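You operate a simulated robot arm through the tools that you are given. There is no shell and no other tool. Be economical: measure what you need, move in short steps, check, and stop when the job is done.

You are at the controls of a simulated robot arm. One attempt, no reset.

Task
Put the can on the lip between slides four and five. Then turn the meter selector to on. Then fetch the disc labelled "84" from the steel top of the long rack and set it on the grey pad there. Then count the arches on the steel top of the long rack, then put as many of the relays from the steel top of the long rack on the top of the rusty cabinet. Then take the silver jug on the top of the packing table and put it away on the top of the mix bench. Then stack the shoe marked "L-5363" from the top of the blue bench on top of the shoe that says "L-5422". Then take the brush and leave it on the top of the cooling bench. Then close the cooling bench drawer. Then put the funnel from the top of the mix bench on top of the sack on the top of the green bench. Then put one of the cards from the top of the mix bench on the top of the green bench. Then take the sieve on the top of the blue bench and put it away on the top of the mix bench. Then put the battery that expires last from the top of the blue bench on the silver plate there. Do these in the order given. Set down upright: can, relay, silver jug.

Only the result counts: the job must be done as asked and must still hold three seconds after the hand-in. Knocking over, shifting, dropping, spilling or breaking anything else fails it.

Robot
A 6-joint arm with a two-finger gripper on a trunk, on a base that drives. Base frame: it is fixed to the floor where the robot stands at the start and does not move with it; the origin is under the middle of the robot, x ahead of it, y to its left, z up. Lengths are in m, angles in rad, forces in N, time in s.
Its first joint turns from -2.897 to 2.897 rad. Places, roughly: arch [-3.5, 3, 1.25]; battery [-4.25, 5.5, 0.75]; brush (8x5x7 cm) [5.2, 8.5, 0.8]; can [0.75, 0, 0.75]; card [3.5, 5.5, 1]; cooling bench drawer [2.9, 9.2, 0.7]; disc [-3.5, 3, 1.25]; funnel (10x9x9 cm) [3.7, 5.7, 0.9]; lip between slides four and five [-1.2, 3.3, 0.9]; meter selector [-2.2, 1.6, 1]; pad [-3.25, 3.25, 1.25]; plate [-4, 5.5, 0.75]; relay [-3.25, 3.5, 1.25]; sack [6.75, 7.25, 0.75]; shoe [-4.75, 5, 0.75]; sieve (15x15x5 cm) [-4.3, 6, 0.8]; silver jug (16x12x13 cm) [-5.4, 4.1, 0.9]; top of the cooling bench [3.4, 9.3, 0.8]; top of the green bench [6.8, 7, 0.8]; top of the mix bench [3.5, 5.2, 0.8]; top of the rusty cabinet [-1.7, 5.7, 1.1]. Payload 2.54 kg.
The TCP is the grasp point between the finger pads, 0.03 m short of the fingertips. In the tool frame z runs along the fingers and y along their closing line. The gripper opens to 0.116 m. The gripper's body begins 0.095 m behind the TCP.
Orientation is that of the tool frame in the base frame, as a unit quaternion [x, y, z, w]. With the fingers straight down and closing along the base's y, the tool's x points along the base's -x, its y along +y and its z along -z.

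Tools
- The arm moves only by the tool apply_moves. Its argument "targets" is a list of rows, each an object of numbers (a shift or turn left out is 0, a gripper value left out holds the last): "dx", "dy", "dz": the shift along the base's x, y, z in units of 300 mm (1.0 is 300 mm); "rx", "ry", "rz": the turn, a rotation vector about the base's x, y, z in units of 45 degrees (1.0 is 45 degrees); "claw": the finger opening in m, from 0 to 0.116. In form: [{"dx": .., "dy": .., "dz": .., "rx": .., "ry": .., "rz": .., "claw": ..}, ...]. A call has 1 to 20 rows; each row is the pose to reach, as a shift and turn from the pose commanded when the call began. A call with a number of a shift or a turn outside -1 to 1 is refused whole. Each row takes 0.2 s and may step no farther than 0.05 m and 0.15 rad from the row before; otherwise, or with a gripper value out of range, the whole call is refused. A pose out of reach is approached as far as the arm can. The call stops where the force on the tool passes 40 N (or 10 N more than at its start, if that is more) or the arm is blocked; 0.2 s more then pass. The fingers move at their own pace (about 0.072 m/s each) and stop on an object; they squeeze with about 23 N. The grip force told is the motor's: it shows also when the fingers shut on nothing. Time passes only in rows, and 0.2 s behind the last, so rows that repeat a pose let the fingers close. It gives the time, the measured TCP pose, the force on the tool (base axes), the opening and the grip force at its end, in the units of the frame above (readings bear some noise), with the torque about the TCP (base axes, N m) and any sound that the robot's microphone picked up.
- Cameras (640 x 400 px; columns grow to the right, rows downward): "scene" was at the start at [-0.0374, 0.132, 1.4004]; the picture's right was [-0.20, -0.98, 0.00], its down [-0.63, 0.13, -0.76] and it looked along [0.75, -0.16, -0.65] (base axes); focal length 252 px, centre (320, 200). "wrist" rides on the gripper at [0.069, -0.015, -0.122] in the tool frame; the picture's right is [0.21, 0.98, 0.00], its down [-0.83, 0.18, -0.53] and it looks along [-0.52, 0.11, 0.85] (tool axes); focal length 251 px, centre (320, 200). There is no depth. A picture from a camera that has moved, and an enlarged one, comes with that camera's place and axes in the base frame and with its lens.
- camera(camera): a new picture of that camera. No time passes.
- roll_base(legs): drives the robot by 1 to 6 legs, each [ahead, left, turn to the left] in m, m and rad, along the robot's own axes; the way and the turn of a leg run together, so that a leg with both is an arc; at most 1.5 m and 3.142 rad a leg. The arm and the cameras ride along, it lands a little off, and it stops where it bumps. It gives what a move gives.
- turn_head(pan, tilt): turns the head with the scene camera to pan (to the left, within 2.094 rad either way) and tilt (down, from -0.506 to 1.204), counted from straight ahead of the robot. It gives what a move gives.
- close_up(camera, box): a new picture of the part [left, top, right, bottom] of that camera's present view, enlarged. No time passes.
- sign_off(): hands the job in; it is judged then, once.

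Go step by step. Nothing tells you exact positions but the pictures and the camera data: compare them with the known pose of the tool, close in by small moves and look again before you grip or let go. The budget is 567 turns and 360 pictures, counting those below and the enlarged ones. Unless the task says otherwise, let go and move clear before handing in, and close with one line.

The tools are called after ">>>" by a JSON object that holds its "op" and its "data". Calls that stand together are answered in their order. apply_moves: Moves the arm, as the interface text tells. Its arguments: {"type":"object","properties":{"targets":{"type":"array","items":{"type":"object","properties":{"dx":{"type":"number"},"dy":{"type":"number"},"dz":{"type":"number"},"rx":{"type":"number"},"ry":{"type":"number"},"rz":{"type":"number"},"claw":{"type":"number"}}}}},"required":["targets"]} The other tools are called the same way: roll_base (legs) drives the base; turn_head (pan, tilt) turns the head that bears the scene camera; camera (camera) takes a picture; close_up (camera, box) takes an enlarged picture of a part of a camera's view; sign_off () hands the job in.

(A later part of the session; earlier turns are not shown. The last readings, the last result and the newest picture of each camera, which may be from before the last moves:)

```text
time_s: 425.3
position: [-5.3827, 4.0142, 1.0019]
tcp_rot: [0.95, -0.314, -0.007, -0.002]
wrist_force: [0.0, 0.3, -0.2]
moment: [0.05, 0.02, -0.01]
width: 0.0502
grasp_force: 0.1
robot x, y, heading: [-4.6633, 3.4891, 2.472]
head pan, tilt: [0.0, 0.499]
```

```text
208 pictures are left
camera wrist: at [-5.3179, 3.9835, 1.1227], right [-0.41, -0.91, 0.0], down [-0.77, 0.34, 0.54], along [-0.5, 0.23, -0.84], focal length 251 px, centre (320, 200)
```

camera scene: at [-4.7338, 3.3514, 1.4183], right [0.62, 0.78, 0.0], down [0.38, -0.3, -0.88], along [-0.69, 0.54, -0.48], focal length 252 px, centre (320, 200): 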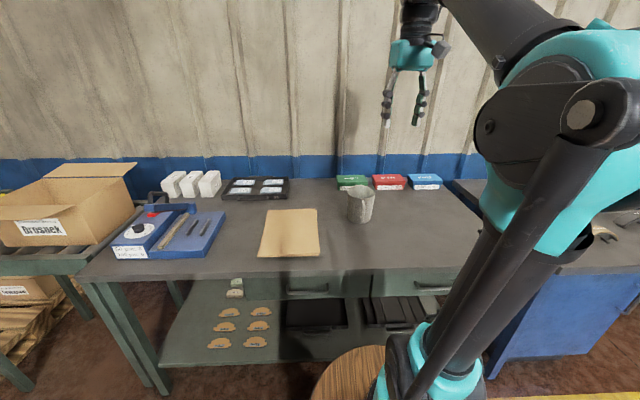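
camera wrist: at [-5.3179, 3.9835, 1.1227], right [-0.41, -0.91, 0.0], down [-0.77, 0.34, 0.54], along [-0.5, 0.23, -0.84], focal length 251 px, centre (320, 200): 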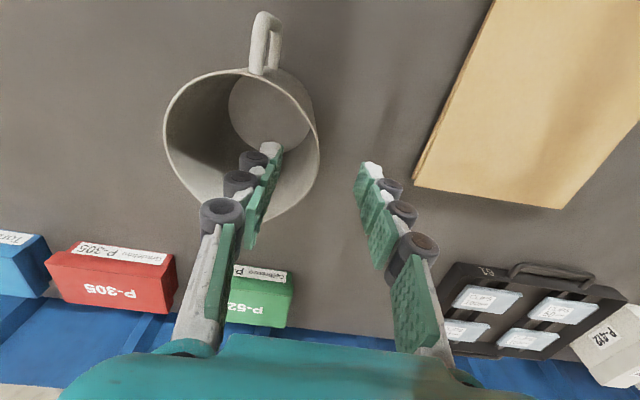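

>>> {"op": "apply_moves", "data": {"targets": [{"dz": -0.1}, {"dz": -0.2}, {"dz": -0.28}, {"dz": -0.34}, {"dz": -0.34}]}}

>>> {"op": "camera", "data": {"camera": "wrist"}}

```text
time_s: 426.5
position: [-5.382, 4.0148, 0.8993]
tcp_rot: [0.95, -0.313, -0.006, -0.001]
wrist_force: [-1.0, 0.1, -0.1]
moment: [-0.03, -0.01, -0.03]
width: 0.05
grasp_force: 0.0
robot x, y, heading: [-4.6622, 3.4887, 2.469]
head pan, tilt: [0.0, 0.499]
```

```text
207 pictures are left
camera wrist: at [-5.3172, 3.984, 1.0194], right [-0.41, -0.91, 0.0], down [-0.77, 0.34, 0.54], along [-0.5, 0.23, -0.84], focal length 251 px, centre (320, 200)
```

wrist: 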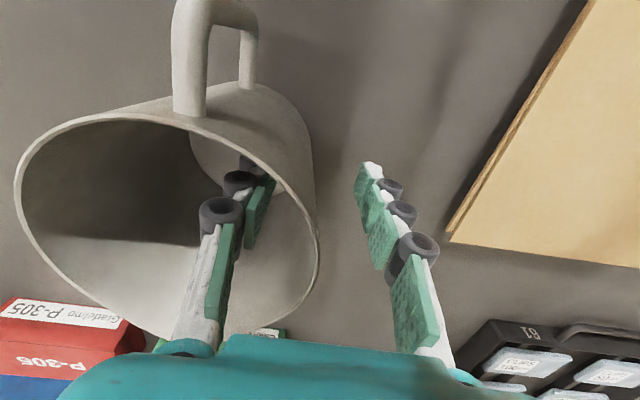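

>>> {"op": "apply_moves", "data": {"targets": [{"claw": 0.0}, {"claw": 0.0}, {"claw": 0.0}, {"claw": 0.0}]}}

>>> {"op": "apply_moves", "data": {"targets": [{"dz": 0.03}, {"dz": 0.08}, {"dz": 0.12}, {"dz": 0.12}]}}

>>> {"op": "camera", "data": {"camera": "scene"}}

>>> {"op": "camera", "data": {"camera": "wrist"}}

```text
time_s: 427.5
position: [-5.3816, 4.015, 0.8986]
tcp_rot: [0.95, -0.313, -0.007, -0.003]
wrist_force: [-0.8, 2.6, 15.5]
moment: [1.04, -1.2, 0.22]
width: 0.0059
grasp_force: 23.2
robot x, y, heading: [-4.665, 3.4883, 2.476]
head pan, tilt: [0.0, 0.499]
```

```text
time_s: 428.5
position: [-5.3821, 4.0143, 0.9351]
tcp_rot: [0.95, -0.313, -0.006, -0.002]
wrist_force: [0.4, -0.3, -2.2]
moment: [-0.13, 0.08, -0.04]
width: 0.0057
grasp_force: 22.9
robot x, y, heading: [-4.6618, 3.4891, 2.473]
head pan, tilt: [0.0, 0.499]
```

```text
206 pictures are left
camera scene: at [-4.7338, 3.3514, 1.4183], right [0.62, 0.78, 0.0], down [0.38, -0.3, -0.88], along [-0.69, 0.54, -0.48], focal length 252 px, centre (320, 200)
```

scene: 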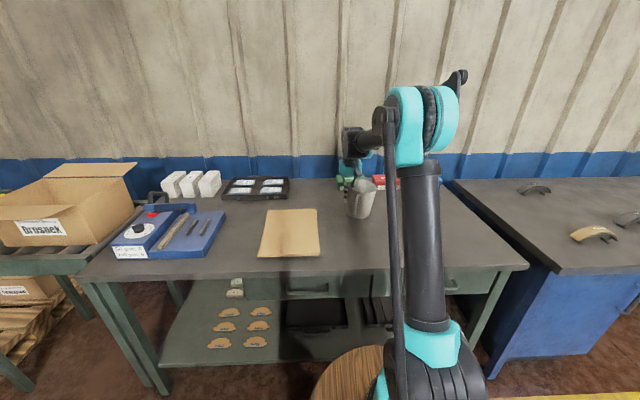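

```text
205 pictures are left
camera wrist: at [-5.3175, 3.9846, 1.0563], right [-0.41, -0.91, 0.0], down [-0.77, 0.34, 0.54], along [-0.5, 0.23, -0.84], focal length 251 px, centre (320, 200)
```

wrist: 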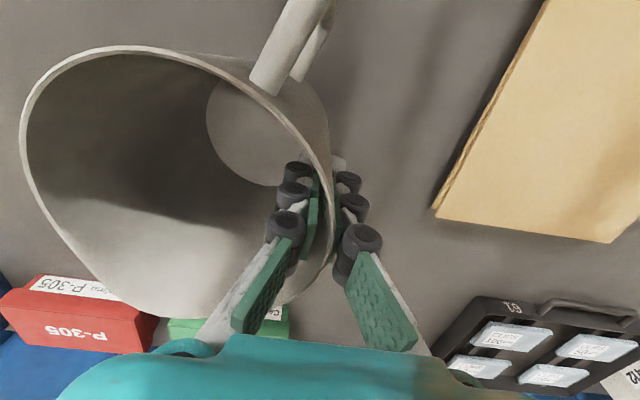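

>>> {"op": "close_up", "data": {"camera": "scene", "box": [310, 140, 410, 240]}}

```text
4.00 times, centred on (360, 190) of scene
camera zoom: at [-4.7338, 3.3514, 1.4183], right [0.62, 0.78, 0.0], down [0.38, -0.3, -0.88], along [-0.69, 0.54, -0.48], focal length 1010 px, centre (160, 240)
```

zoom: 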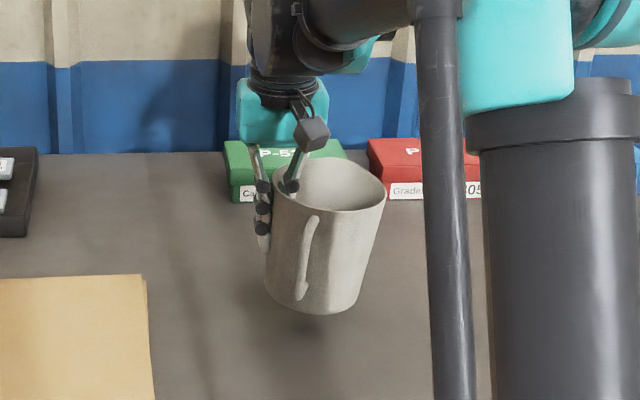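

>>> {"op": "apply_moves", "data": {"targets": [{"dz": 0.12}, {"dz": 0.26}, {"dz": 0.4}, {"dz": 0.54}, {"dz": 0.68}, {"dz": 0.8}, {"dz": 0.85, "dx": 0.1, "dy": -0.04}, {"dz": 0.9, "dx": 0.22, "dy": -0.09}, {"dz": 0.95, "dx": 0.34, "dy": -0.14}, {"dz": 1.0, "dx": 0.46, "dy": -0.19}, {"dz": 1.0, "dx": 0.6, "dy": -0.25}, {"dz": 1.0, "dx": 0.74, "dy": -0.31}]}}

>>> {"op": "camera", "data": {"camera": "wrist"}}

```text
time_s: 431.1
position: [-5.1595, 3.921, 1.2323]
tcp_rot: [0.95, -0.313, -0.006, -0.002]
wrist_force: [-1.4, 1.0, -3.2]
moment: [-0.13, 0.0, 0.03]
width: 0.0061
grasp_force: 23.0
robot x, y, heading: [-4.666, 3.4887, 2.475]
head pan, tilt: [0.0, 0.499]
```

```text
203 pictures are left
camera wrist: at [-5.0953, 3.8905, 1.3534], right [-0.41, -0.91, 0.0], down [-0.77, 0.34, 0.54], along [-0.5, 0.22, -0.84], focal length 251 px, centre (320, 200)
```

wrist: 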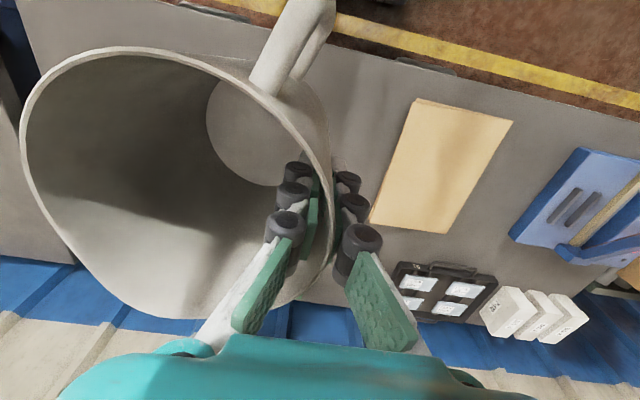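

>>> {"op": "roll_base", "data": {"legs": [[-0.4, 0, 0], [0, 0.55, 0.03], [-1.4, 0, 0]]}}

>>> {"op": "turn_head", "data": {"pan": 1.6, "tilt": 0.45}}

>>> {"op": "camera", "data": {"camera": "scene"}}

```text
time_s: 443.0
position: [-4.0702, 2.3837, 1.233]
tcp_rot: [0.954, -0.299, -0.006, -0.002]
wrist_force: [-0.1, -0.1, -1.8]
moment: [-0.06, 0.03, 0.0]
width: 0.0061
grasp_force: 22.8
robot x, y, heading: [-3.5598, 1.9674, 2.5]
head pan, tilt: [0.0, 0.499]
```

```text
time_s: 444.6
position: [-4.0705, 2.3842, 1.2328]
tcp_rot: [0.954, -0.3, -0.007, -0.002]
wrist_force: [-0.5, 0.1, -2.9]
moment: [-0.06, 0.06, 0.02]
width: 0.006
grasp_force: 22.7
robot x, y, heading: [-3.5621, 1.9672, 2.503]
head pan, tilt: [1.6, 0.45]
```

```text
202 pictures are left
camera scene: at [-3.607, 1.6993, 1.4228], right [-0.82, 0.57, 0.0], down [0.25, 0.36, -0.9], along [-0.52, -0.74, -0.44], focal length 252 px, centre (320, 200)
```

scene: 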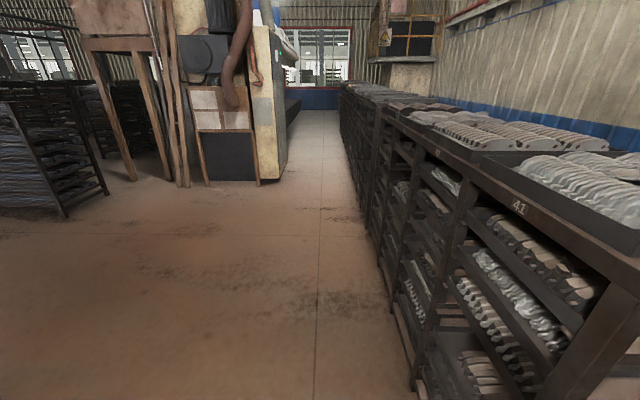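

>>> {"op": "apply_moves", "data": {"targets": [{"dx": 0.13, "dy": -0.1}, {"dx": 0.26, "dy": -0.2}, {"dx": 0.4, "dy": -0.3}, {"dx": 0.4, "dy": -0.3}]}}

>>> {"op": "roll_base", "data": {"legs": [[-0.2, 0, 0], [0, 0, 1.57], [0.8, 0, 0]]}}

>>> {"op": "turn_head", "data": {"pan": 1.3, "tilt": 0.45}}

>>> {"op": "camera", "data": {"camera": "scene"}}

```text
refused: row 3 steps farther than a row can; nothing moved
```

```text
time_s: 453.9
position: [-4.2957, 0.7117, 1.2325]
tcp_rot: [0.888, 0.46, -0.006, 0.003]
wrist_force: [1.0, 0.1, -2.3]
moment: [-0.04, -0.09, 0.01]
width: 0.0059
grasp_force: 22.8
robot x, y, heading: [-3.874, 1.2213, -2.213]
head pan, tilt: [1.6, 0.45]
```

```text
time_s: 454.7
position: [-4.2956, 0.7103, 1.2321]
tcp_rot: [0.887, 0.461, -0.006, 0.003]
wrist_force: [0.1, -0.4, -1.8]
moment: [-0.07, -0.06, -0.02]
width: 0.0058
grasp_force: 23.1
robot x, y, heading: [-3.8707, 1.2142, -2.215]
head pan, tilt: [1.3, 0.45]
```

```text
201 pictures are left
camera scene: at [-3.6265, 1.1492, 1.4228], right [-0.79, -0.61, 0.0], down [-0.27, 0.35, -0.9], along [0.55, -0.71, -0.44], focal length 252 px, centre (320, 200)
```

scene: 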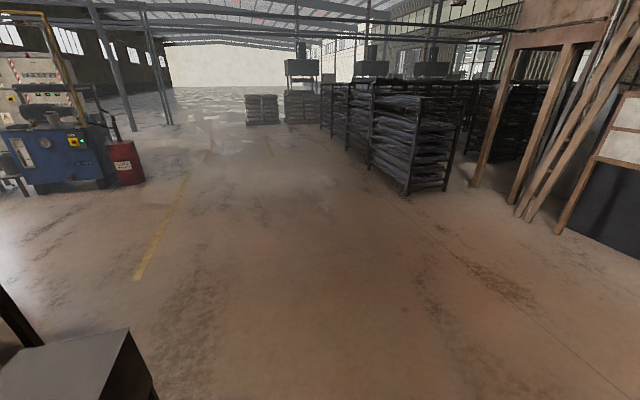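

>>> {"op": "roll_base", "data": {"legs": [[0.5, 0.5, 0], [0, 0, 2.15], [1.5, 0, 0], [1.5, 0, 0]]}}

>>> {"op": "turn_head", "data": {"pan": 0.3, "tilt": 0.45}}

>>> {"op": "camera", "data": {"camera": "scene"}}

```text
time_s: 477.8
position: [-0.1167, 0.1865, 1.2317]
tcp_rot: [0.029, 1.0, 0.0, 0.006]
wrist_force: [-1.4, -0.2, -2.3]
moment: [0.08, 0.0, -0.03]
width: 0.0063
grasp_force: 23.2
robot x, y, heading: [-0.7708, 0.2735, -0.087]
head pan, tilt: [1.3, 0.45]
```

```text
time_s: 479.1
position: [-0.116, 0.1867, 1.2328]
tcp_rot: [0.029, 1.0, 0.0, 0.006]
wrist_force: [0.3, -0.9, -1.7]
moment: [0.1, -0.02, 0.02]
width: 0.006
grasp_force: 23.3
robot x, y, heading: [-0.7724, 0.2743, -0.088]
head pan, tilt: [0.3, 0.45]
```

```text
200 pictures are left
camera scene: at [-0.7859, 0.4558, 1.4228], right [0.21, -0.98, 0.0], down [-0.43, -0.09, -0.9], along [0.88, 0.19, -0.44], focal length 252 px, centre (320, 200)
```

scene: 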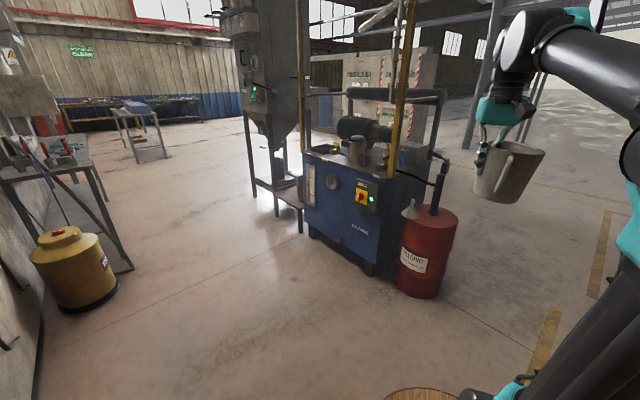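

>>> {"op": "roll_base", "data": {"legs": [[0, 0, 0.973], [0, -0.2, 0], [1.4, 0, 0], [0.4, -0.15, 0], [1.2, 0, 0], [1.0, 0, 0]]}}

>>> {"op": "turn_head", "data": {"pan": 0.1, "tilt": 0.5}}

>>> {"op": "camera", "data": {"camera": "scene"}}

```text
time_s: 502.6
position: [2.6501, 3.5352, 1.2327]
tcp_rot: [-0.424, 0.906, 0.002, 0.004]
wrist_force: [0.0, -0.4, -2.2]
moment: [0.07, 0.04, -0.02]
width: 0.0061
grasp_force: 23.5
robot x, y, heading: [2.1909, 3.0629, 0.844]
head pan, tilt: [0.3, 0.45]
```

```text
time_s: 503.3
position: [2.6501, 3.5351, 1.2316]
tcp_rot: [-0.424, 0.906, 0.002, 0.006]
wrist_force: [0.2, -0.2, -2.3]
moment: [0.09, 0.08, 0.03]
width: 0.0059
grasp_force: 22.9
robot x, y, heading: [2.188, 3.0658, 0.849]
head pan, tilt: [0.099, 0.499]
```

```text
199 pictures are left
camera scene: at [2.0503, 3.147, 1.4183], right [0.81, -0.59, 0.0], down [-0.28, -0.39, -0.88], along [0.51, 0.71, -0.48], focal length 252 px, centre (320, 200)
```

scene: 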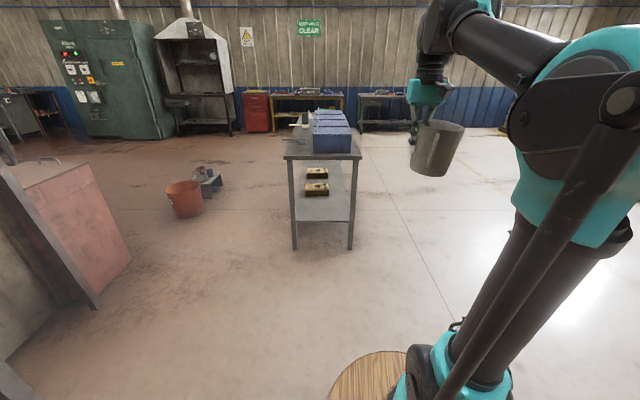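

>>> {"op": "roll_base", "data": {"legs": [[0.8, 0.15, 0.1]]}}

>>> {"op": "camera", "data": {"camera": "scene"}}

>>> {"op": "camera", "data": {"camera": "wrist"}}

```text
time_s: 507.6
position: [2.9776, 4.2831, 1.2334]
tcp_rot: [-0.469, 0.883, 0.001, 0.006]
wrist_force: [0.0, -0.4, -1.8]
moment: [0.08, 0.09, 0.01]
width: 0.0061
grasp_force: 22.8
robot x, y, heading: [2.5639, 3.7704, 0.942]
head pan, tilt: [0.099, 0.499]
```

```text
198 pictures are left
camera scene: at [2.4194, 3.8374, 1.4183], right [0.86, -0.5, 0.0], down [-0.24, -0.41, -0.88], along [0.44, 0.76, -0.48], focal length 252 px, centre (320, 200)
```

scene: 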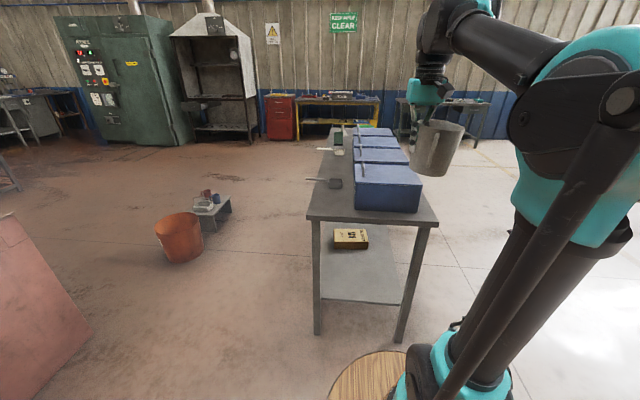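

```text
197 pictures are left
camera wrist: at [2.9495, 4.2153, 1.3538], right [-0.93, 0.37, 0.0], down [0.31, 0.78, 0.54], along [0.2, 0.5, -0.84], focal length 251 px, centre (320, 200)
```

wrist: 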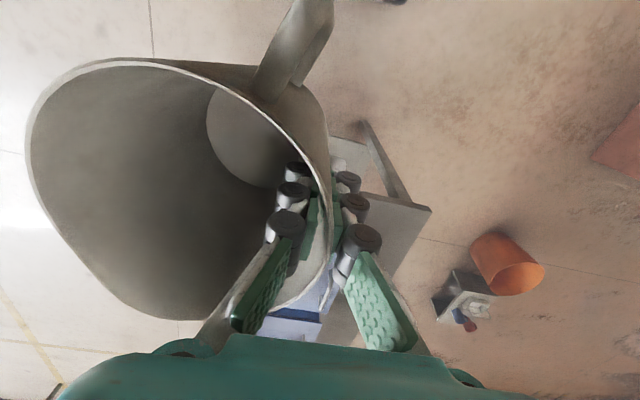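

>>> {"op": "close_up", "data": {"camera": "scene", "box": [280, 110, 460, 250]}}

```text
2.86 times, centred on (370, 180) of scene
camera zoom: at [2.4194, 3.8374, 1.4183], right [0.86, -0.5, 0.0], down [-0.24, -0.41, -0.88], along [0.44, 0.76, -0.48], focal length 721 px, centre (177, 257)
```

zoom: 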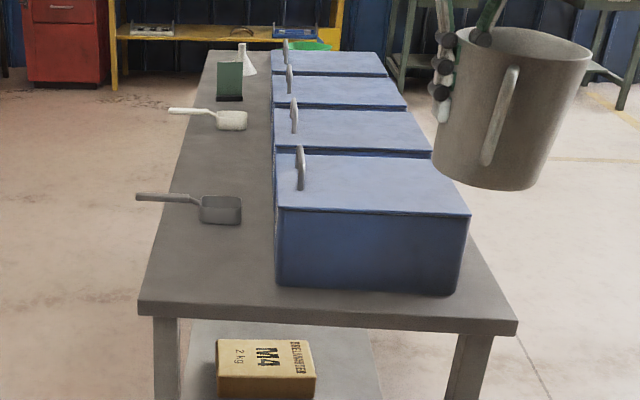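

>>> {"op": "roll_base", "data": {"legs": [[0.25, 0, 0]]}}

>>> {"op": "close_up", "data": {"camera": "scene", "box": [280, 140, 480, 280]}}

```text
time_s: 509.4
position: [3.1236, 4.486, 1.2331]
tcp_rot: [-0.47, 0.883, 0.002, 0.006]
wrist_force: [0.3, 0.5, -2.6]
moment: [0.06, 0.09, 0.01]
width: 0.0059
grasp_force: 23.2
robot x, y, heading: [2.7123, 3.972, 0.944]
head pan, tilt: [0.099, 0.499]
```

```text
2.86 times, centred on (380, 210) of scene
camera zoom: at [2.5663, 4.0401, 1.4183], right [0.86, -0.5, 0.0], down [-0.24, -0.41, -0.88], along [0.44, 0.76, -0.48], focal length 721 px, centre (149, 171)
```

zoom: 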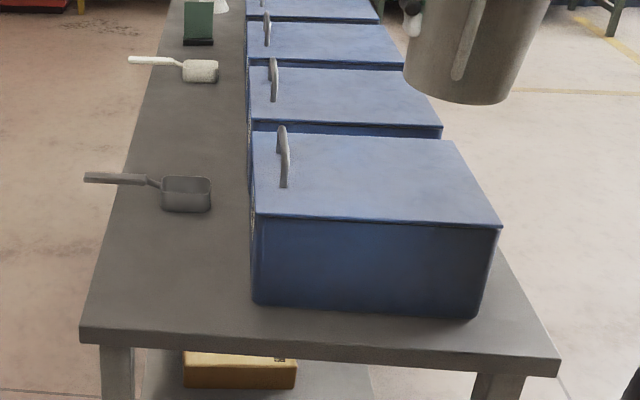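

>>> {"op": "close_up", "data": {"camera": "scene", "box": [400, 70, 490, 190]}}

```text
3.33 times, centred on (445, 130) of scene
camera zoom: at [2.5663, 4.0401, 1.4183], right [0.86, -0.5, 0.0], down [-0.24, -0.41, -0.88], along [0.44, 0.76, -0.48], focal length 841 px, centre (-97, 433)
```

zoom: 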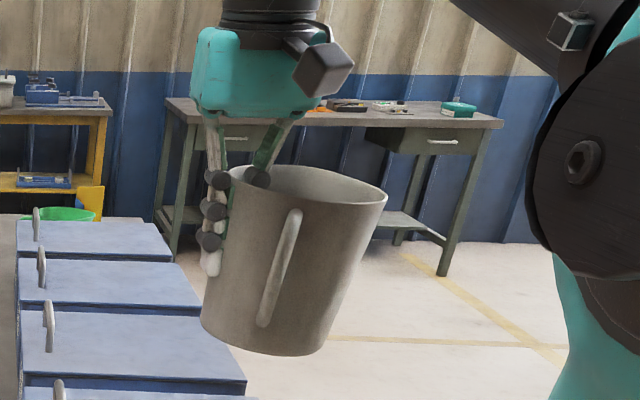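

>>> {"op": "apply_moves", "data": {"targets": [{"dx": -0.09, "dy": 0.12}, {"dx": -0.18, "dy": 0.25}, {"dx": -0.27, "dy": 0.38}, {"dx": -0.36, "dy": 0.51}, {"dx": -0.45, "dy": 0.64}, {"dx": -0.53, "dy": 0.76, "rx": -0.03, "ry": -0.04}, {"dx": -0.585, "dy": 0.84, "rx": -0.065, "ry": -0.089}, {"dx": -0.585, "dy": 0.84, "rx": -0.065, "ry": -0.089, "dz": -0.15}, {"dx": -0.585, "dy": 0.84, "rx": -0.065, "ry": -0.089, "dz": -0.3}, {"dx": -0.585, "dy": 0.84, "rx": -0.065, "ry": -0.089, "dz": -0.45}, {"dx": -0.585, "dy": 0.84, "rx": -0.065, "ry": -0.089, "dz": -0.6}, {"dx": -0.585, "dy": 0.84, "rx": -0.065, "ry": -0.089, "dz": -0.75}]}}

>>> {"op": "close_up", "data": {"camera": "scene", "box": [260, 80, 480, 280]}}

>>> {"op": "camera", "data": {"camera": "wrist"}}

```text
time_s: 512.0
position: [2.9492, 4.7373, 1.009]
tcp_rot: [-0.469, 0.882, -0.037, 0.025]
wrist_force: [-0.6, 0.0, -2.2]
moment: [0.09, 0.11, 0.01]
width: 0.0061
grasp_force: 23.0
robot x, y, heading: [2.7132, 3.9734, 0.951]
head pan, tilt: [0.099, 0.499]
```

```text
2.00 times, centred on (370, 180) of scene
camera zoom: at [2.5662, 4.04, 1.4183], right [0.86, -0.5, 0.0], down [-0.24, -0.41, -0.88], along [0.44, 0.76, -0.48], focal length 505 px, centre (220, 240)
```

zoom: 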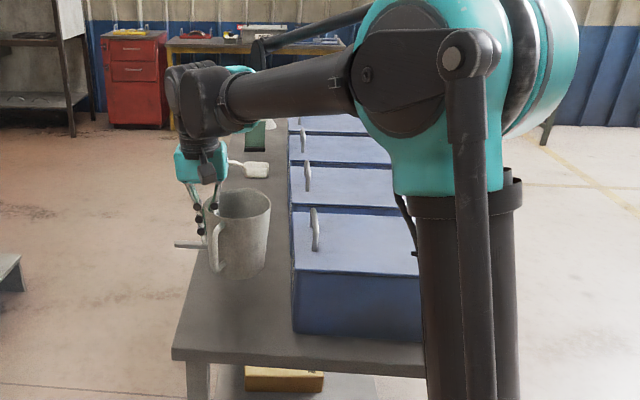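

```text
192 pictures are left
camera wrist: at [2.9126, 4.6762, 1.1305], right [-0.93, 0.37, -0.09], down [0.27, 0.81, 0.52], along [0.26, 0.46, -0.85], focal length 251 px, centre (320, 200)
```

wrist: 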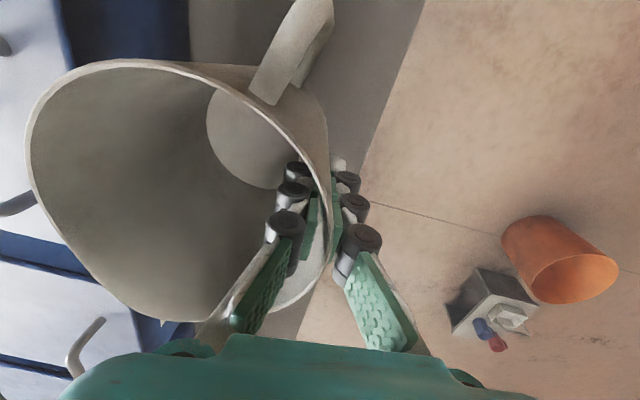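

>>> {"op": "apply_moves", "data": {"targets": [{"dz": -0.1}, {"dz": -0.2}, {"dz": -0.25}, {"dz": -0.25}]}}

>>> {"op": "close_up", "data": {"camera": "scene", "box": [260, 120, 420, 280]}}

```text
time_s: 513.0
position: [2.9497, 4.7388, 0.9339]
tcp_rot: [-0.469, 0.882, -0.036, 0.026]
wrist_force: [0.5, 0.0, -3.2]
moment: [0.06, 0.07, 0.02]
width: 0.0063
grasp_force: 22.9
robot x, y, heading: [2.7148, 3.9676, 0.942]
head pan, tilt: [0.099, 0.499]
```

```text
2.50 times, centred on (340, 200) of scene
camera zoom: at [2.5662, 4.0402, 1.4183], right [0.86, -0.5, 0.0], down [-0.24, -0.41, -0.88], along [0.44, 0.76, -0.48], focal length 631 px, centre (270, 200)
```

zoom: 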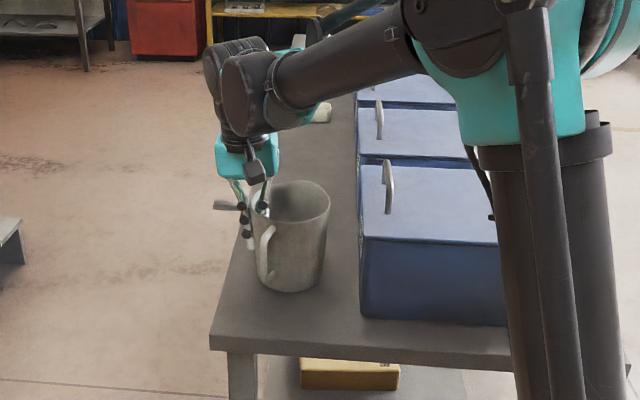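

>>> {"op": "apply_moves", "data": {"targets": [{"dz": -0.015}, {"dz": -0.03}, {"dz": -0.04}, {"dz": -0.04}]}}

>>> {"op": "apply_moves", "data": {"targets": [{"dz": -0.008}, {"dz": -0.016}, {"dz": -0.022}, {"dz": -0.022}]}}

```text
time_s: 514.0
position: [2.9481, 4.738, 0.9216]
tcp_rot: [-0.47, 0.882, -0.036, 0.024]
wrist_force: [3.5, 2.3, 22.0]
moment: [0.11, -0.15, 0.0]
width: 0.006
grasp_force: 23.4
robot x, y, heading: [2.7141, 3.973, 0.943]
head pan, tilt: [0.099, 0.499]
```

```text
time_s: 515.0
position: [2.9483, 4.7366, 0.9156]
tcp_rot: [-0.47, 0.882, -0.036, 0.025]
wrist_force: [2.5, -0.7, 20.4]
moment: [-0.03, -0.11, -0.03]
width: 0.0063
grasp_force: 23.3
robot x, y, heading: [2.7138, 3.9695, 0.942]
head pan, tilt: [0.099, 0.499]
```

>>> {"op": "apply_moves", "data": {"targets": [{"claw": 0.02}, {"claw": 0.035}, {"claw": 0.045}, {"claw": 0.045}]}}

>>> {"op": "apply_moves", "data": {"targets": [{"dz": 0.08}, {"dz": 0.18}, {"dz": 0.3}, {"dz": 0.44}, {"dz": 0.58}, {"dz": 0.72}, {"dz": 0.85}]}}

>>> {"op": "close_up", "data": {"camera": "scene", "box": [260, 80, 480, 280]}}

>>> {"op": "camera", "data": {"camera": "wrist"}}

```text
time_s: 516.0
position: [2.9482, 4.737, 0.9142]
tcp_rot: [-0.469, 0.882, -0.035, 0.025]
wrist_force: [-0.9, -0.2, 1.2]
moment: [0.01, 0.01, -0.02]
width: 0.045
grasp_force: 0.0
robot x, y, heading: [2.7108, 3.9724, 0.938]
head pan, tilt: [0.099, 0.499]
```

```text
time_s: 517.6
position: [2.9473, 4.7384, 1.1713]
tcp_rot: [-0.469, 0.882, -0.036, 0.024]
wrist_force: [-0.4, 0.1, -0.4]
moment: [-0.02, 0.04, 0.04]
width: 0.0452
grasp_force: 0.0
robot x, y, heading: [2.7151, 3.9736, 0.947]
head pan, tilt: [0.099, 0.499]
```

```text
2.00 times, centred on (370, 180) of scene
camera zoom: at [2.5662, 4.0402, 1.4183], right [0.86, -0.5, 0.0], down [-0.24, -0.41, -0.88], along [0.44, 0.76, -0.48], focal length 505 px, centre (220, 240)
```

zoom: 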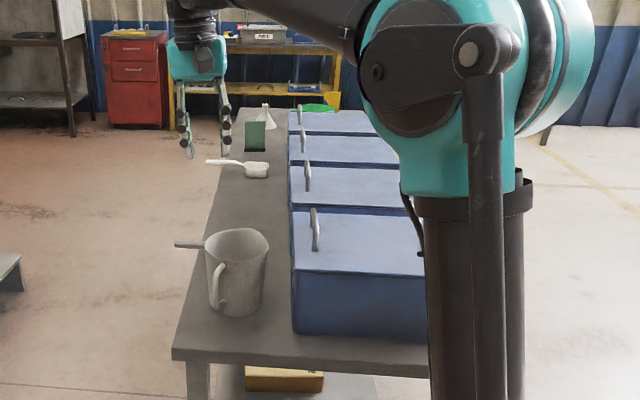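

```text
189 pictures are left
camera wrist: at [2.9103, 4.6783, 1.2933], right [-0.93, 0.37, -0.09], down [0.27, 0.81, 0.52], along [0.26, 0.46, -0.85], focal length 251 px, centre (320, 200)
```

wrist: 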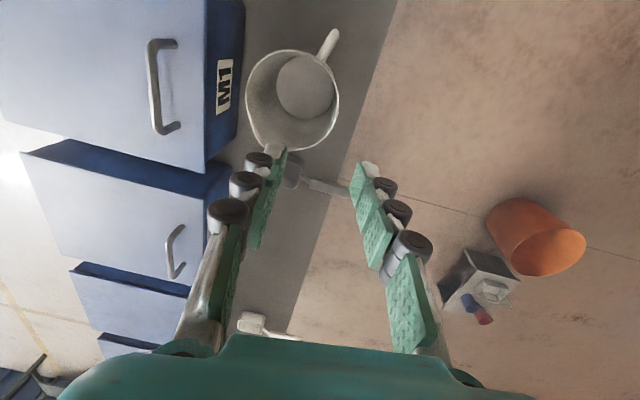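

Jug set upright on the mix bench. Next the shoes on the blue bench: level the tool, retract, and drive back.

>>> {"op": "apply_moves", "data": {"targets": [{"rx": 0.03, "ry": 0.045, "dz": 0.1}, {"rx": 0.065, "ry": 0.089, "dz": 0.2}, {"rx": 0.065, "ry": 0.089, "dz": 0.2, "dx": 0.1, "dy": -0.12}, {"rx": 0.065, "ry": 0.089, "dz": 0.2, "dx": 0.19, "dy": -0.25}, {"rx": 0.065, "ry": 0.089, "dz": 0.2, "dx": 0.28, "dy": -0.38}, {"rx": 0.065, "ry": 0.089, "dz": 0.2, "dx": 0.37, "dy": -0.51}, {"rx": 0.065, "ry": 0.089, "dz": 0.2, "dx": 0.45, "dy": -0.64}, {"rx": 0.065, "ry": 0.089, "dz": 0.2, "dx": 0.53, "dy": -0.76}, {"rx": 0.065, "ry": 0.089, "dz": 0.2, "dx": 0.58, "dy": -0.86}]}}

>>> {"op": "roll_base", "data": {"legs": [[-1.05, -0.1, 0], [0, 0, -0.06], [-1.0, 0, 0], [-1.2, 0, 0]]}}

```text
time_s: 519.6
position: [3.1216, 4.4814, 1.2313]
tcp_rot: [-0.47, 0.883, 0.002, 0.006]
wrist_force: [-0.5, 0.6, 0.9]
moment: [-0.02, -0.03, 0.02]
width: 0.045
grasp_force: 0.0
robot x, y, heading: [2.7101, 3.9711, 0.94]
head pan, tilt: [0.099, 0.499]
```

```text
time_s: 536.0
position: [1.2391, 1.8171, 1.2305]
tcp_rot: [-0.466, 0.884, 0.003, 0.007]
wrist_force: [0.7, 0.4, -0.1]
moment: [0.02, 0.0, -0.01]
width: 0.045
grasp_force: 0.1
robot x, y, heading: [0.8277, 1.3073, 0.94]
head pan, tilt: [0.099, 0.499]
```

>>> {"op": "roll_base", "data": {"legs": [[0, 0.3, 0], [-1.4, 0.15, 0], [0, 0, -1.03], [-1.5, 0, 0], [-1.5, 0, 0]]}}

```text
time_s: 561.4
position: [-2.7131, 0.632, 1.2313]
tcp_rot: [0.038, 0.999, 0.0, 0.007]
wrist_force: [-0.2, 0.3, 1.0]
moment: [-0.02, 0.03, -0.03]
width: 0.045
grasp_force: 0.1
robot x, y, heading: [-3.3577, 0.7361, -0.111]
head pan, tilt: [0.099, 0.499]
```

>>> {"op": "roll_base", "data": {"legs": [[-0.5, 0, 0], [0, 0, -2.1], [-1.12, -0.27, 0]]}}

>>> {"op": "turn_head", "data": {"pan": -1.2, "tilt": 0.4}}

>>> {"op": "camera", "data": {"camera": "scene"}}

```text
time_s: 574.6
position: [-3.8296, 1.3355, 1.2312]
tcp_rot: [0.881, 0.473, -0.007, 0.003]
wrist_force: [0.2, 0.2, -0.3]
moment: [-0.01, 0.02, 0.03]
width: 0.0447
grasp_force: 0.0
robot x, y, heading: [-3.424, 1.8525, -2.184]
head pan, tilt: [0.099, 0.499]
```

```text
time_s: 576.0
position: [-3.8291, 1.3366, 1.2314]
tcp_rot: [0.88, 0.474, -0.007, 0.002]
wrist_force: [0.2, -0.6, -0.2]
moment: [-0.03, 0.01, 0.01]
width: 0.0452
grasp_force: 0.1
robot x, y, heading: [-3.4301, 1.8518, -2.183]
head pan, tilt: [-1.201, 0.4]
```

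```text
188 pictures are left
camera scene: at [-3.3249, 1.8831, 1.4274], right [0.24, 0.97, 0.0], down [0.38, -0.09, -0.92], along [-0.89, 0.22, -0.39], focal length 252 px, centre (320, 200)
```

scene: 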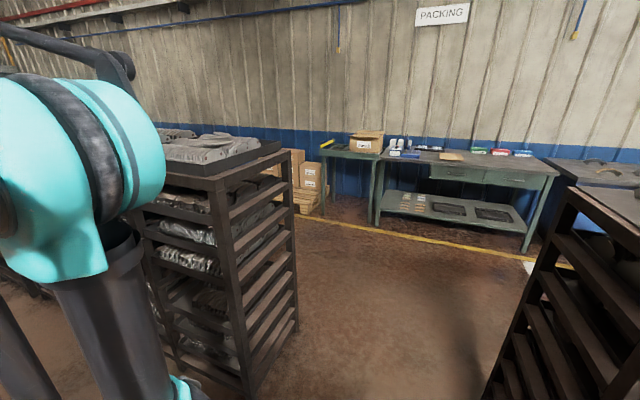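

>>> {"op": "roll_base", "data": {"legs": [[0, 0, -1.6], [1.4, 0, 0], [0.2, -1.2, 0]]}}

>>> {"op": "turn_head", "data": {"pan": -0.2, "tilt": 0.45}}

>>> {"op": "camera", "data": {"camera": "scene"}}

```text
time_s: 592.6
position: [-4.4294, 4.1962, 1.2304]
tcp_rot: [0.95, -0.311, -0.006, -0.003]
wrist_force: [0.1, 0.2, -0.1]
moment: [-0.02, -0.02, 0.01]
width: 0.0451
grasp_force: 0.0
robot x, y, heading: [-3.9385, 3.7684, 2.475]
head pan, tilt: [-1.201, 0.4]
```

```text
time_s: 593.9
position: [-4.4298, 4.1965, 1.2297]
tcp_rot: [0.95, -0.312, -0.007, -0.002]
wrist_force: [0.3, 0.6, 0.7]
moment: [0.01, 0.0, 0.01]
width: 0.0454
grasp_force: 0.1
robot x, y, heading: [-3.9381, 3.7661, 2.476]
head pan, tilt: [-0.201, 0.45]
```

```text
187 pictures are left
camera scene: at [-3.9954, 3.6453, 1.4228], right [0.76, 0.65, 0.0], down [0.28, -0.33, -0.9], along [-0.58, 0.69, -0.44], focal length 252 px, centre (320, 200)
```

scene: 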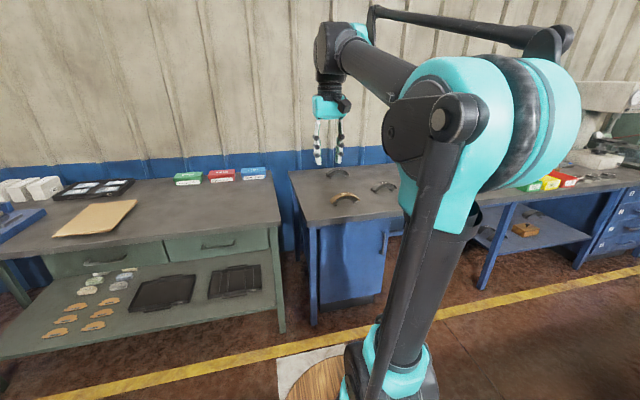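

>>> {"op": "close_up", "data": {"camera": "scene", "box": [270, 140, 430, 240]}}

>>> {"op": "camera", "data": {"camera": "wrist"}}

```text
4.00 times, centred on (350, 190) of scene
camera zoom: at [-3.9954, 3.6453, 1.4228], right [0.76, 0.65, 0.0], down [0.28, -0.33, -0.9], along [-0.58, 0.69, -0.44], focal length 1010 px, centre (200, 240)
```

zoom: 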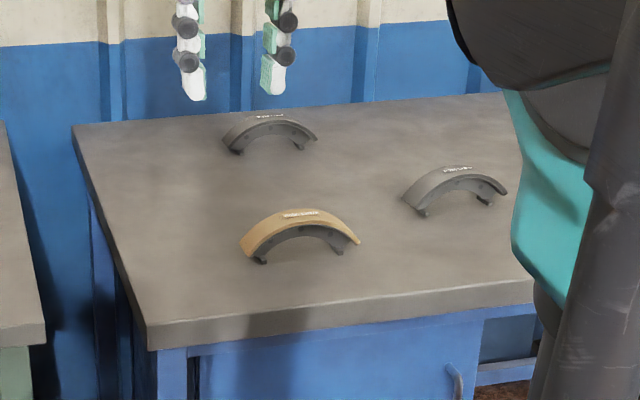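

```text
185 pictures are left
camera wrist: at [-4.3652, 4.1664, 1.3521], right [-0.41, -0.91, 0.0], down [-0.77, 0.34, 0.54], along [-0.5, 0.22, -0.84], focal length 251 px, centre (320, 200)
```

wrist: 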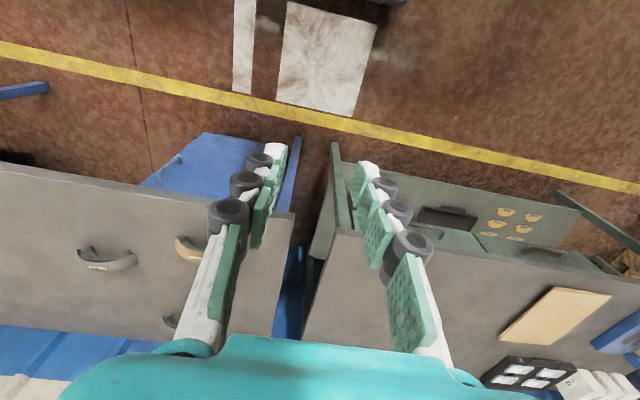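

>>> {"op": "roll_base", "data": {"legs": [[0.42, -0.3, 0]]}}

>>> {"op": "camera", "data": {"camera": "wrist"}}

>>> {"op": "turn_head", "data": {"pan": 0.1, "tilt": 0.6}}

>>> {"op": "camera", "data": {"camera": "scene"}}

```text
time_s: 596.9
position: [-4.5624, 4.6968, 1.2316]
tcp_rot: [0.948, -0.318, -0.007, -0.003]
wrist_force: [-0.8, -0.1, 0.8]
moment: [0.0, 0.01, 0.03]
width: 0.0448
grasp_force: 0.1
robot x, y, heading: [-4.0753, 4.2587, 2.459]
head pan, tilt: [-0.201, 0.45]
```

```text
184 pictures are left
camera wrist: at [-4.4981, 4.6666, 1.3521], right [-0.42, -0.91, 0.0], down [-0.76, 0.35, 0.54], along [-0.49, 0.23, -0.84], focal length 251 px, centre (320, 200)
```

wrist: 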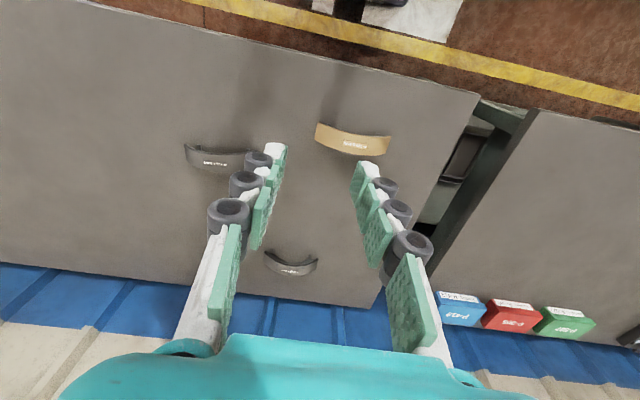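

```text
time_s: 597.7
position: [-4.563, 4.697, 1.2315]
tcp_rot: [0.948, -0.317, -0.007, -0.003]
wrist_force: [0.0, 0.2, -0.1]
moment: [0.02, 0.0, 0.02]
width: 0.0448
grasp_force: 0.0
robot x, y, heading: [-4.0777, 4.2633, 2.465]
head pan, tilt: [0.099, 0.6]
```

```text
183 pictures are left
camera scene: at [-4.1505, 4.1182, 1.4092], right [0.55, 0.84, 0.0], down [0.47, -0.31, -0.83], along [-0.69, 0.45, -0.56], focal length 252 px, centre (320, 200)
```

scene: 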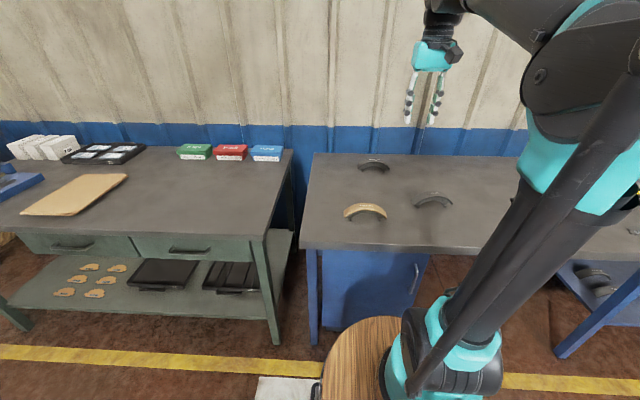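

>>> {"op": "close_up", "data": {"camera": "wrist", "box": [300, 110, 400, 165]}}

>>> {"op": "close_up", "data": {"camera": "wrist", "box": [175, 130, 255, 180]}}

>>> {"op": "close_up", "data": {"camera": "wrist", "box": [250, 240, 330, 290]}}

```text
6.40 times, centred on (350, 138) of wrist
camera zoom: at [-4.4981, 4.6666, 1.3521], right [-0.42, -0.91, 0.0], down [-0.76, 0.35, 0.54], along [-0.49, 0.23, -0.84], focal length 1609 px, centre (128, 600)
```

zoom: 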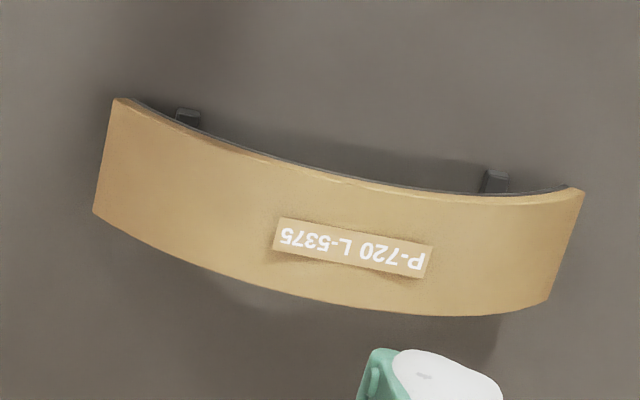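

```text
8.00 times, centred on (215, 155) of wrist
camera zoom: at [-4.4981, 4.6666, 1.3521], right [-0.42, -0.91, 0.0], down [-0.76, 0.35, 0.54], along [-0.49, 0.23, -0.84], focal length 2012 px, centre (1160, 560)
```

zoom: 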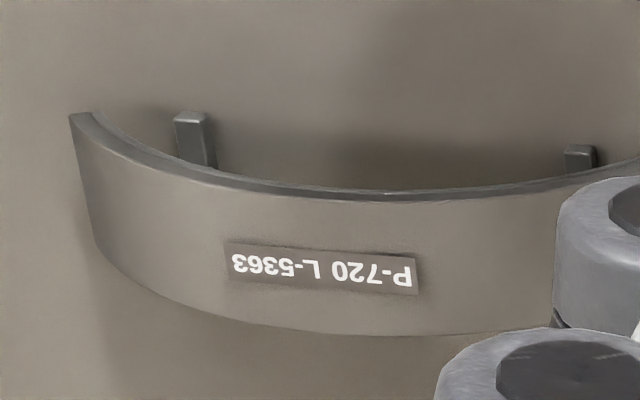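

```text
8.00 times, centred on (290, 265) of wrist
camera zoom: at [-4.4981, 4.6666, 1.3521], right [-0.42, -0.91, 0.0], down [-0.76, 0.35, 0.54], along [-0.49, 0.23, -0.84], focal length 2012 px, centre (560, -320)
```

zoom: 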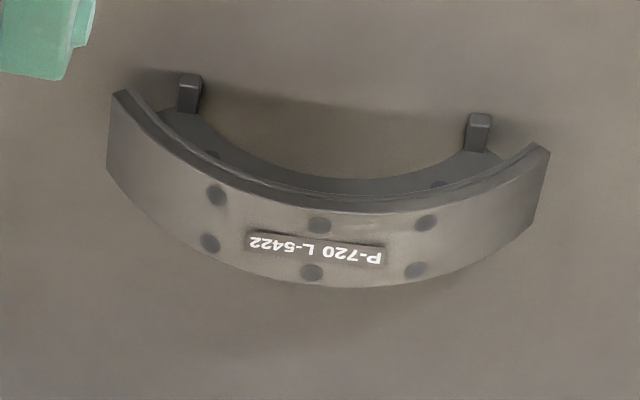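

>>> {"op": "close_up", "data": {"camera": "scene", "box": [330, 145, 470, 235]}}

```text
4.44 times, centred on (400, 190) of scene
camera zoom: at [-4.1505, 4.1182, 1.4092], right [0.55, 0.84, 0.0], down [0.47, -0.31, -0.83], along [-0.69, 0.45, -0.56], focal length 1122 px, centre (-36, 244)
```

zoom: 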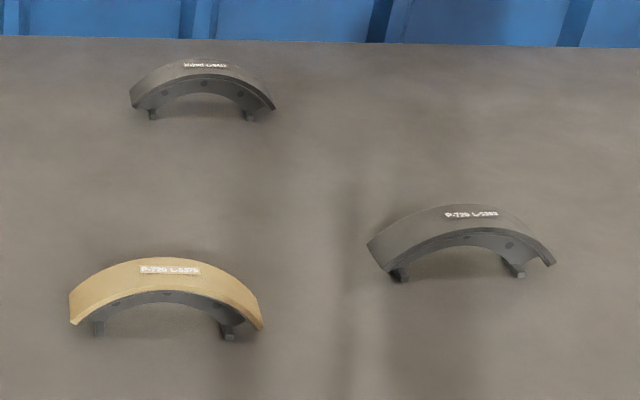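

L-5363 is the right-hand dark shoe, L-5422 the back one. I'll nudge closer, turn the gripper to grip across the shoe's width, and hover over L-5363.

>>> {"op": "roll_base", "data": {"legs": [[0.08, 0, 0]]}}

>>> {"op": "apply_moves", "data": {"targets": [{"rz": -0.19}, {"rz": -0.38}, {"rz": -0.57}, {"rz": -0.76}, {"rz": -0.949}]}}

>>> {"op": "apply_moves", "data": {"targets": [{"rz": -0.19}, {"rz": -0.38}, {"rz": -0.57}, {"rz": -0.76}, {"rz": -0.949}]}}

>>> {"op": "camera", "data": {"camera": "wrist"}}

```text
time_s: 598.8
position: [-4.6244, 4.7463, 1.2306]
tcp_rot: [0.949, -0.316, -0.006, -0.003]
wrist_force: [-1.3, -0.6, 0.1]
moment: [-0.02, 0.0, -0.02]
width: 0.0452
grasp_force: 0.1
robot x, y, heading: [-4.1346, 4.3129, 2.466]
head pan, tilt: [0.099, 0.6]
```

```text
time_s: 600.0
position: [-4.6253, 4.7472, 1.2305]
tcp_rot: [0.767, -0.642, -0.005, -0.006]
wrist_force: [-0.2, -0.7, -0.4]
moment: [0.01, -0.02, 0.02]
width: 0.0452
grasp_force: 0.0
robot x, y, heading: [-4.1387, 4.3114, 2.464]
head pan, tilt: [0.099, 0.6]
```

```text
time_s: 601.2
position: [-4.6246, 4.746, 1.2314]
tcp_rot: [-0.481, 0.877, 0.002, 0.007]
wrist_force: [0.3, -0.6, -0.2]
moment: [0.01, 0.03, 0.01]
width: 0.0452
grasp_force: 0.1
robot x, y, heading: [-4.139, 4.3111, 2.466]
head pan, tilt: [0.099, 0.6]
```

```text
178 pictures are left
camera wrist: at [-4.6517, 4.6788, 1.3523], right [-0.94, 0.34, 0.0], down [0.29, 0.79, 0.54], along [0.19, 0.51, -0.84], focal length 251 px, centre (320, 200)
```

wrist: 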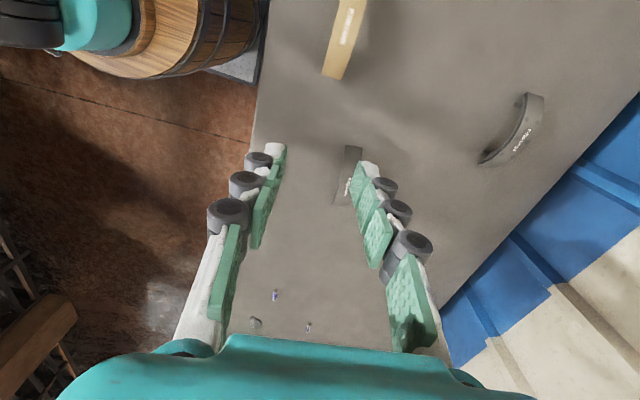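

>>> {"op": "apply_moves", "data": {"targets": [{"dx": 0.01, "dy": 0.13}, {"dx": 0.02, "dy": 0.26}, {"dx": 0.03, "dy": 0.39, "claw": 0.07}, {"dx": 0.04, "dy": 0.52}, {"dx": 0.06, "dy": 0.64}, {"dx": 0.072, "dy": 0.69, "dz": -0.12}, {"dx": 0.072, "dy": 0.69, "dz": -0.26}, {"dx": 0.072, "dy": 0.69, "dz": -0.4}, {"dx": 0.072, "dy": 0.69, "dz": -0.5}, {"dx": 0.072, "dy": 0.69, "dz": -0.6}]}}

>>> {"op": "camera", "data": {"camera": "wrist"}}

>>> {"op": "close_up", "data": {"camera": "scene", "box": [330, 120, 490, 240]}}

```text
time_s: 603.4
position: [-4.6036, 4.9528, 1.0499]
tcp_rot: [-0.482, 0.876, 0.003, 0.006]
wrist_force: [0.2, -0.2, -0.1]
moment: [-0.01, 0.05, 0.0]
width: 0.0697
grasp_force: 0.0
robot x, y, heading: [-4.1375, 4.3119, 2.468]
head pan, tilt: [0.099, 0.6]
```

```text
177 pictures are left
camera wrist: at [-4.6308, 4.8853, 1.1711], right [-0.94, 0.34, 0.0], down [0.28, 0.79, 0.54], along [0.19, 0.51, -0.84], focal length 251 px, centre (320, 200)
```

wrist: 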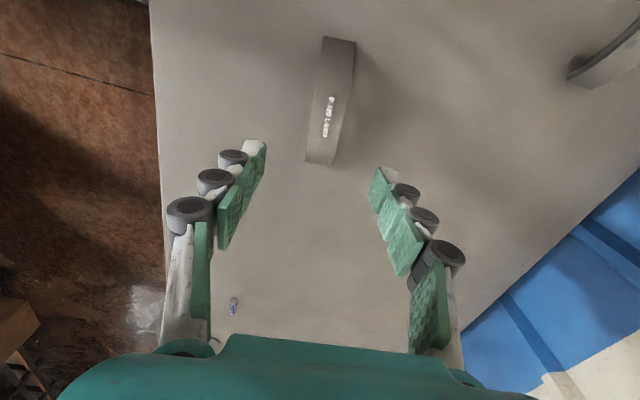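

```text
3.33 times, centred on (410, 180) of scene
camera zoom: at [-4.2125, 4.1682, 1.4092], right [0.55, 0.84, 0.0], down [0.47, -0.31, -0.83], along [-0.69, 0.45, -0.56], focal length 841 px, centre (20, 267)
```

zoom: 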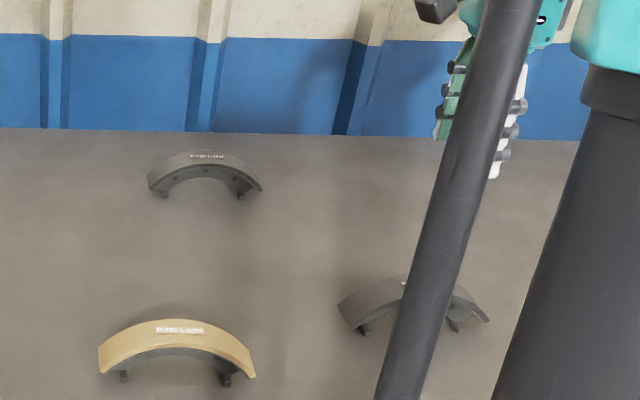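

>>> {"op": "close_up", "data": {"camera": "wrist", "box": [260, 20, 400, 180]}}

```text
2.50 times, centred on (330, 100) of wrist
camera zoom: at [-4.6308, 4.8853, 1.1711], right [-0.94, 0.34, 0.0], down [0.28, 0.79, 0.54], along [0.19, 0.51, -0.84], focal length 629 px, centre (295, 450)
```

zoom: 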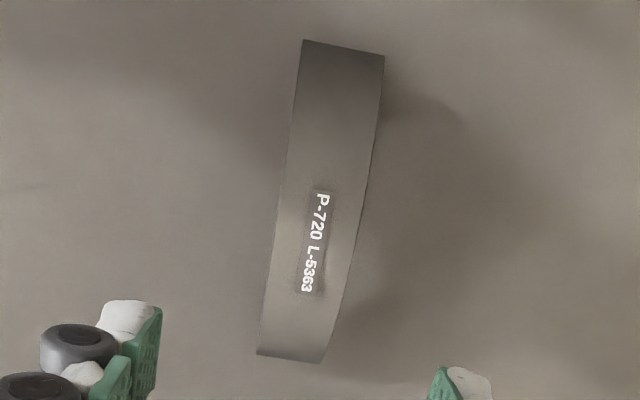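

>>> {"op": "apply_moves", "data": {"targets": [{"dx": -0.029, "dy": 0.015, "claw": 0.06}, {"dx": -0.029, "dy": 0.015, "dz": -0.12}, {"dx": -0.029, "dy": 0.015, "dz": -0.24}, {"dx": -0.029, "dy": 0.015, "dz": -0.33}, {"dx": -0.029, "dy": 0.015, "dz": -0.33}]}}

>>> {"op": "camera", "data": {"camera": "wrist"}}

>>> {"op": "close_up", "data": {"camera": "scene", "box": [380, 130, 480, 230]}}

```text
time_s: 604.6
position: [-4.6126, 4.9604, 0.9523]
tcp_rot: [-0.483, 0.876, 0.002, 0.007]
wrist_force: [0.1, -0.1, 0.0]
moment: [0.03, 0.02, 0.02]
width: 0.06
grasp_force: 0.1
robot x, y, heading: [-4.1367, 4.3116, 2.463]
head pan, tilt: [0.099, 0.6]
```

```text
174 pictures are left
camera wrist: at [-4.6386, 4.892, 1.0727], right [-0.94, 0.34, 0.0], down [0.28, 0.79, 0.54], along [0.19, 0.51, -0.84], focal length 251 px, centre (320, 200)
```

wrist: 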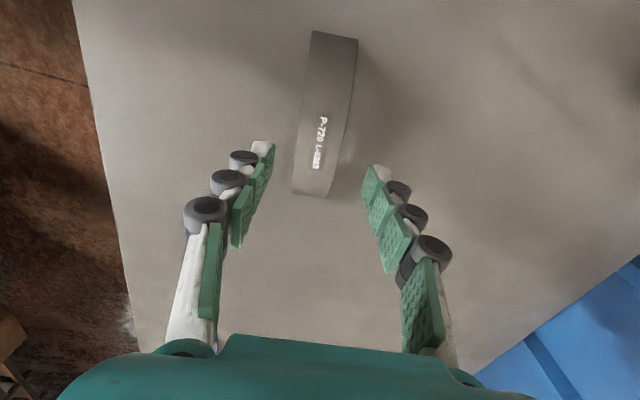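

```text
4.00 times, centred on (430, 180) of scene
camera zoom: at [-4.2125, 4.1682, 1.4092], right [0.55, 0.84, 0.0], down [0.47, -0.31, -0.83], along [-0.69, 0.45, -0.56], focal length 1010 px, centre (-120, 280)
```

zoom: 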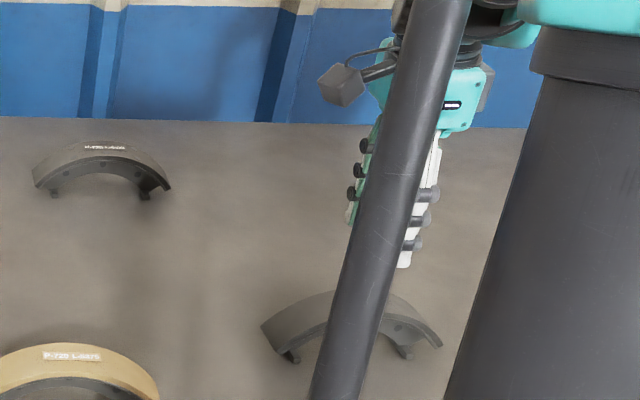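

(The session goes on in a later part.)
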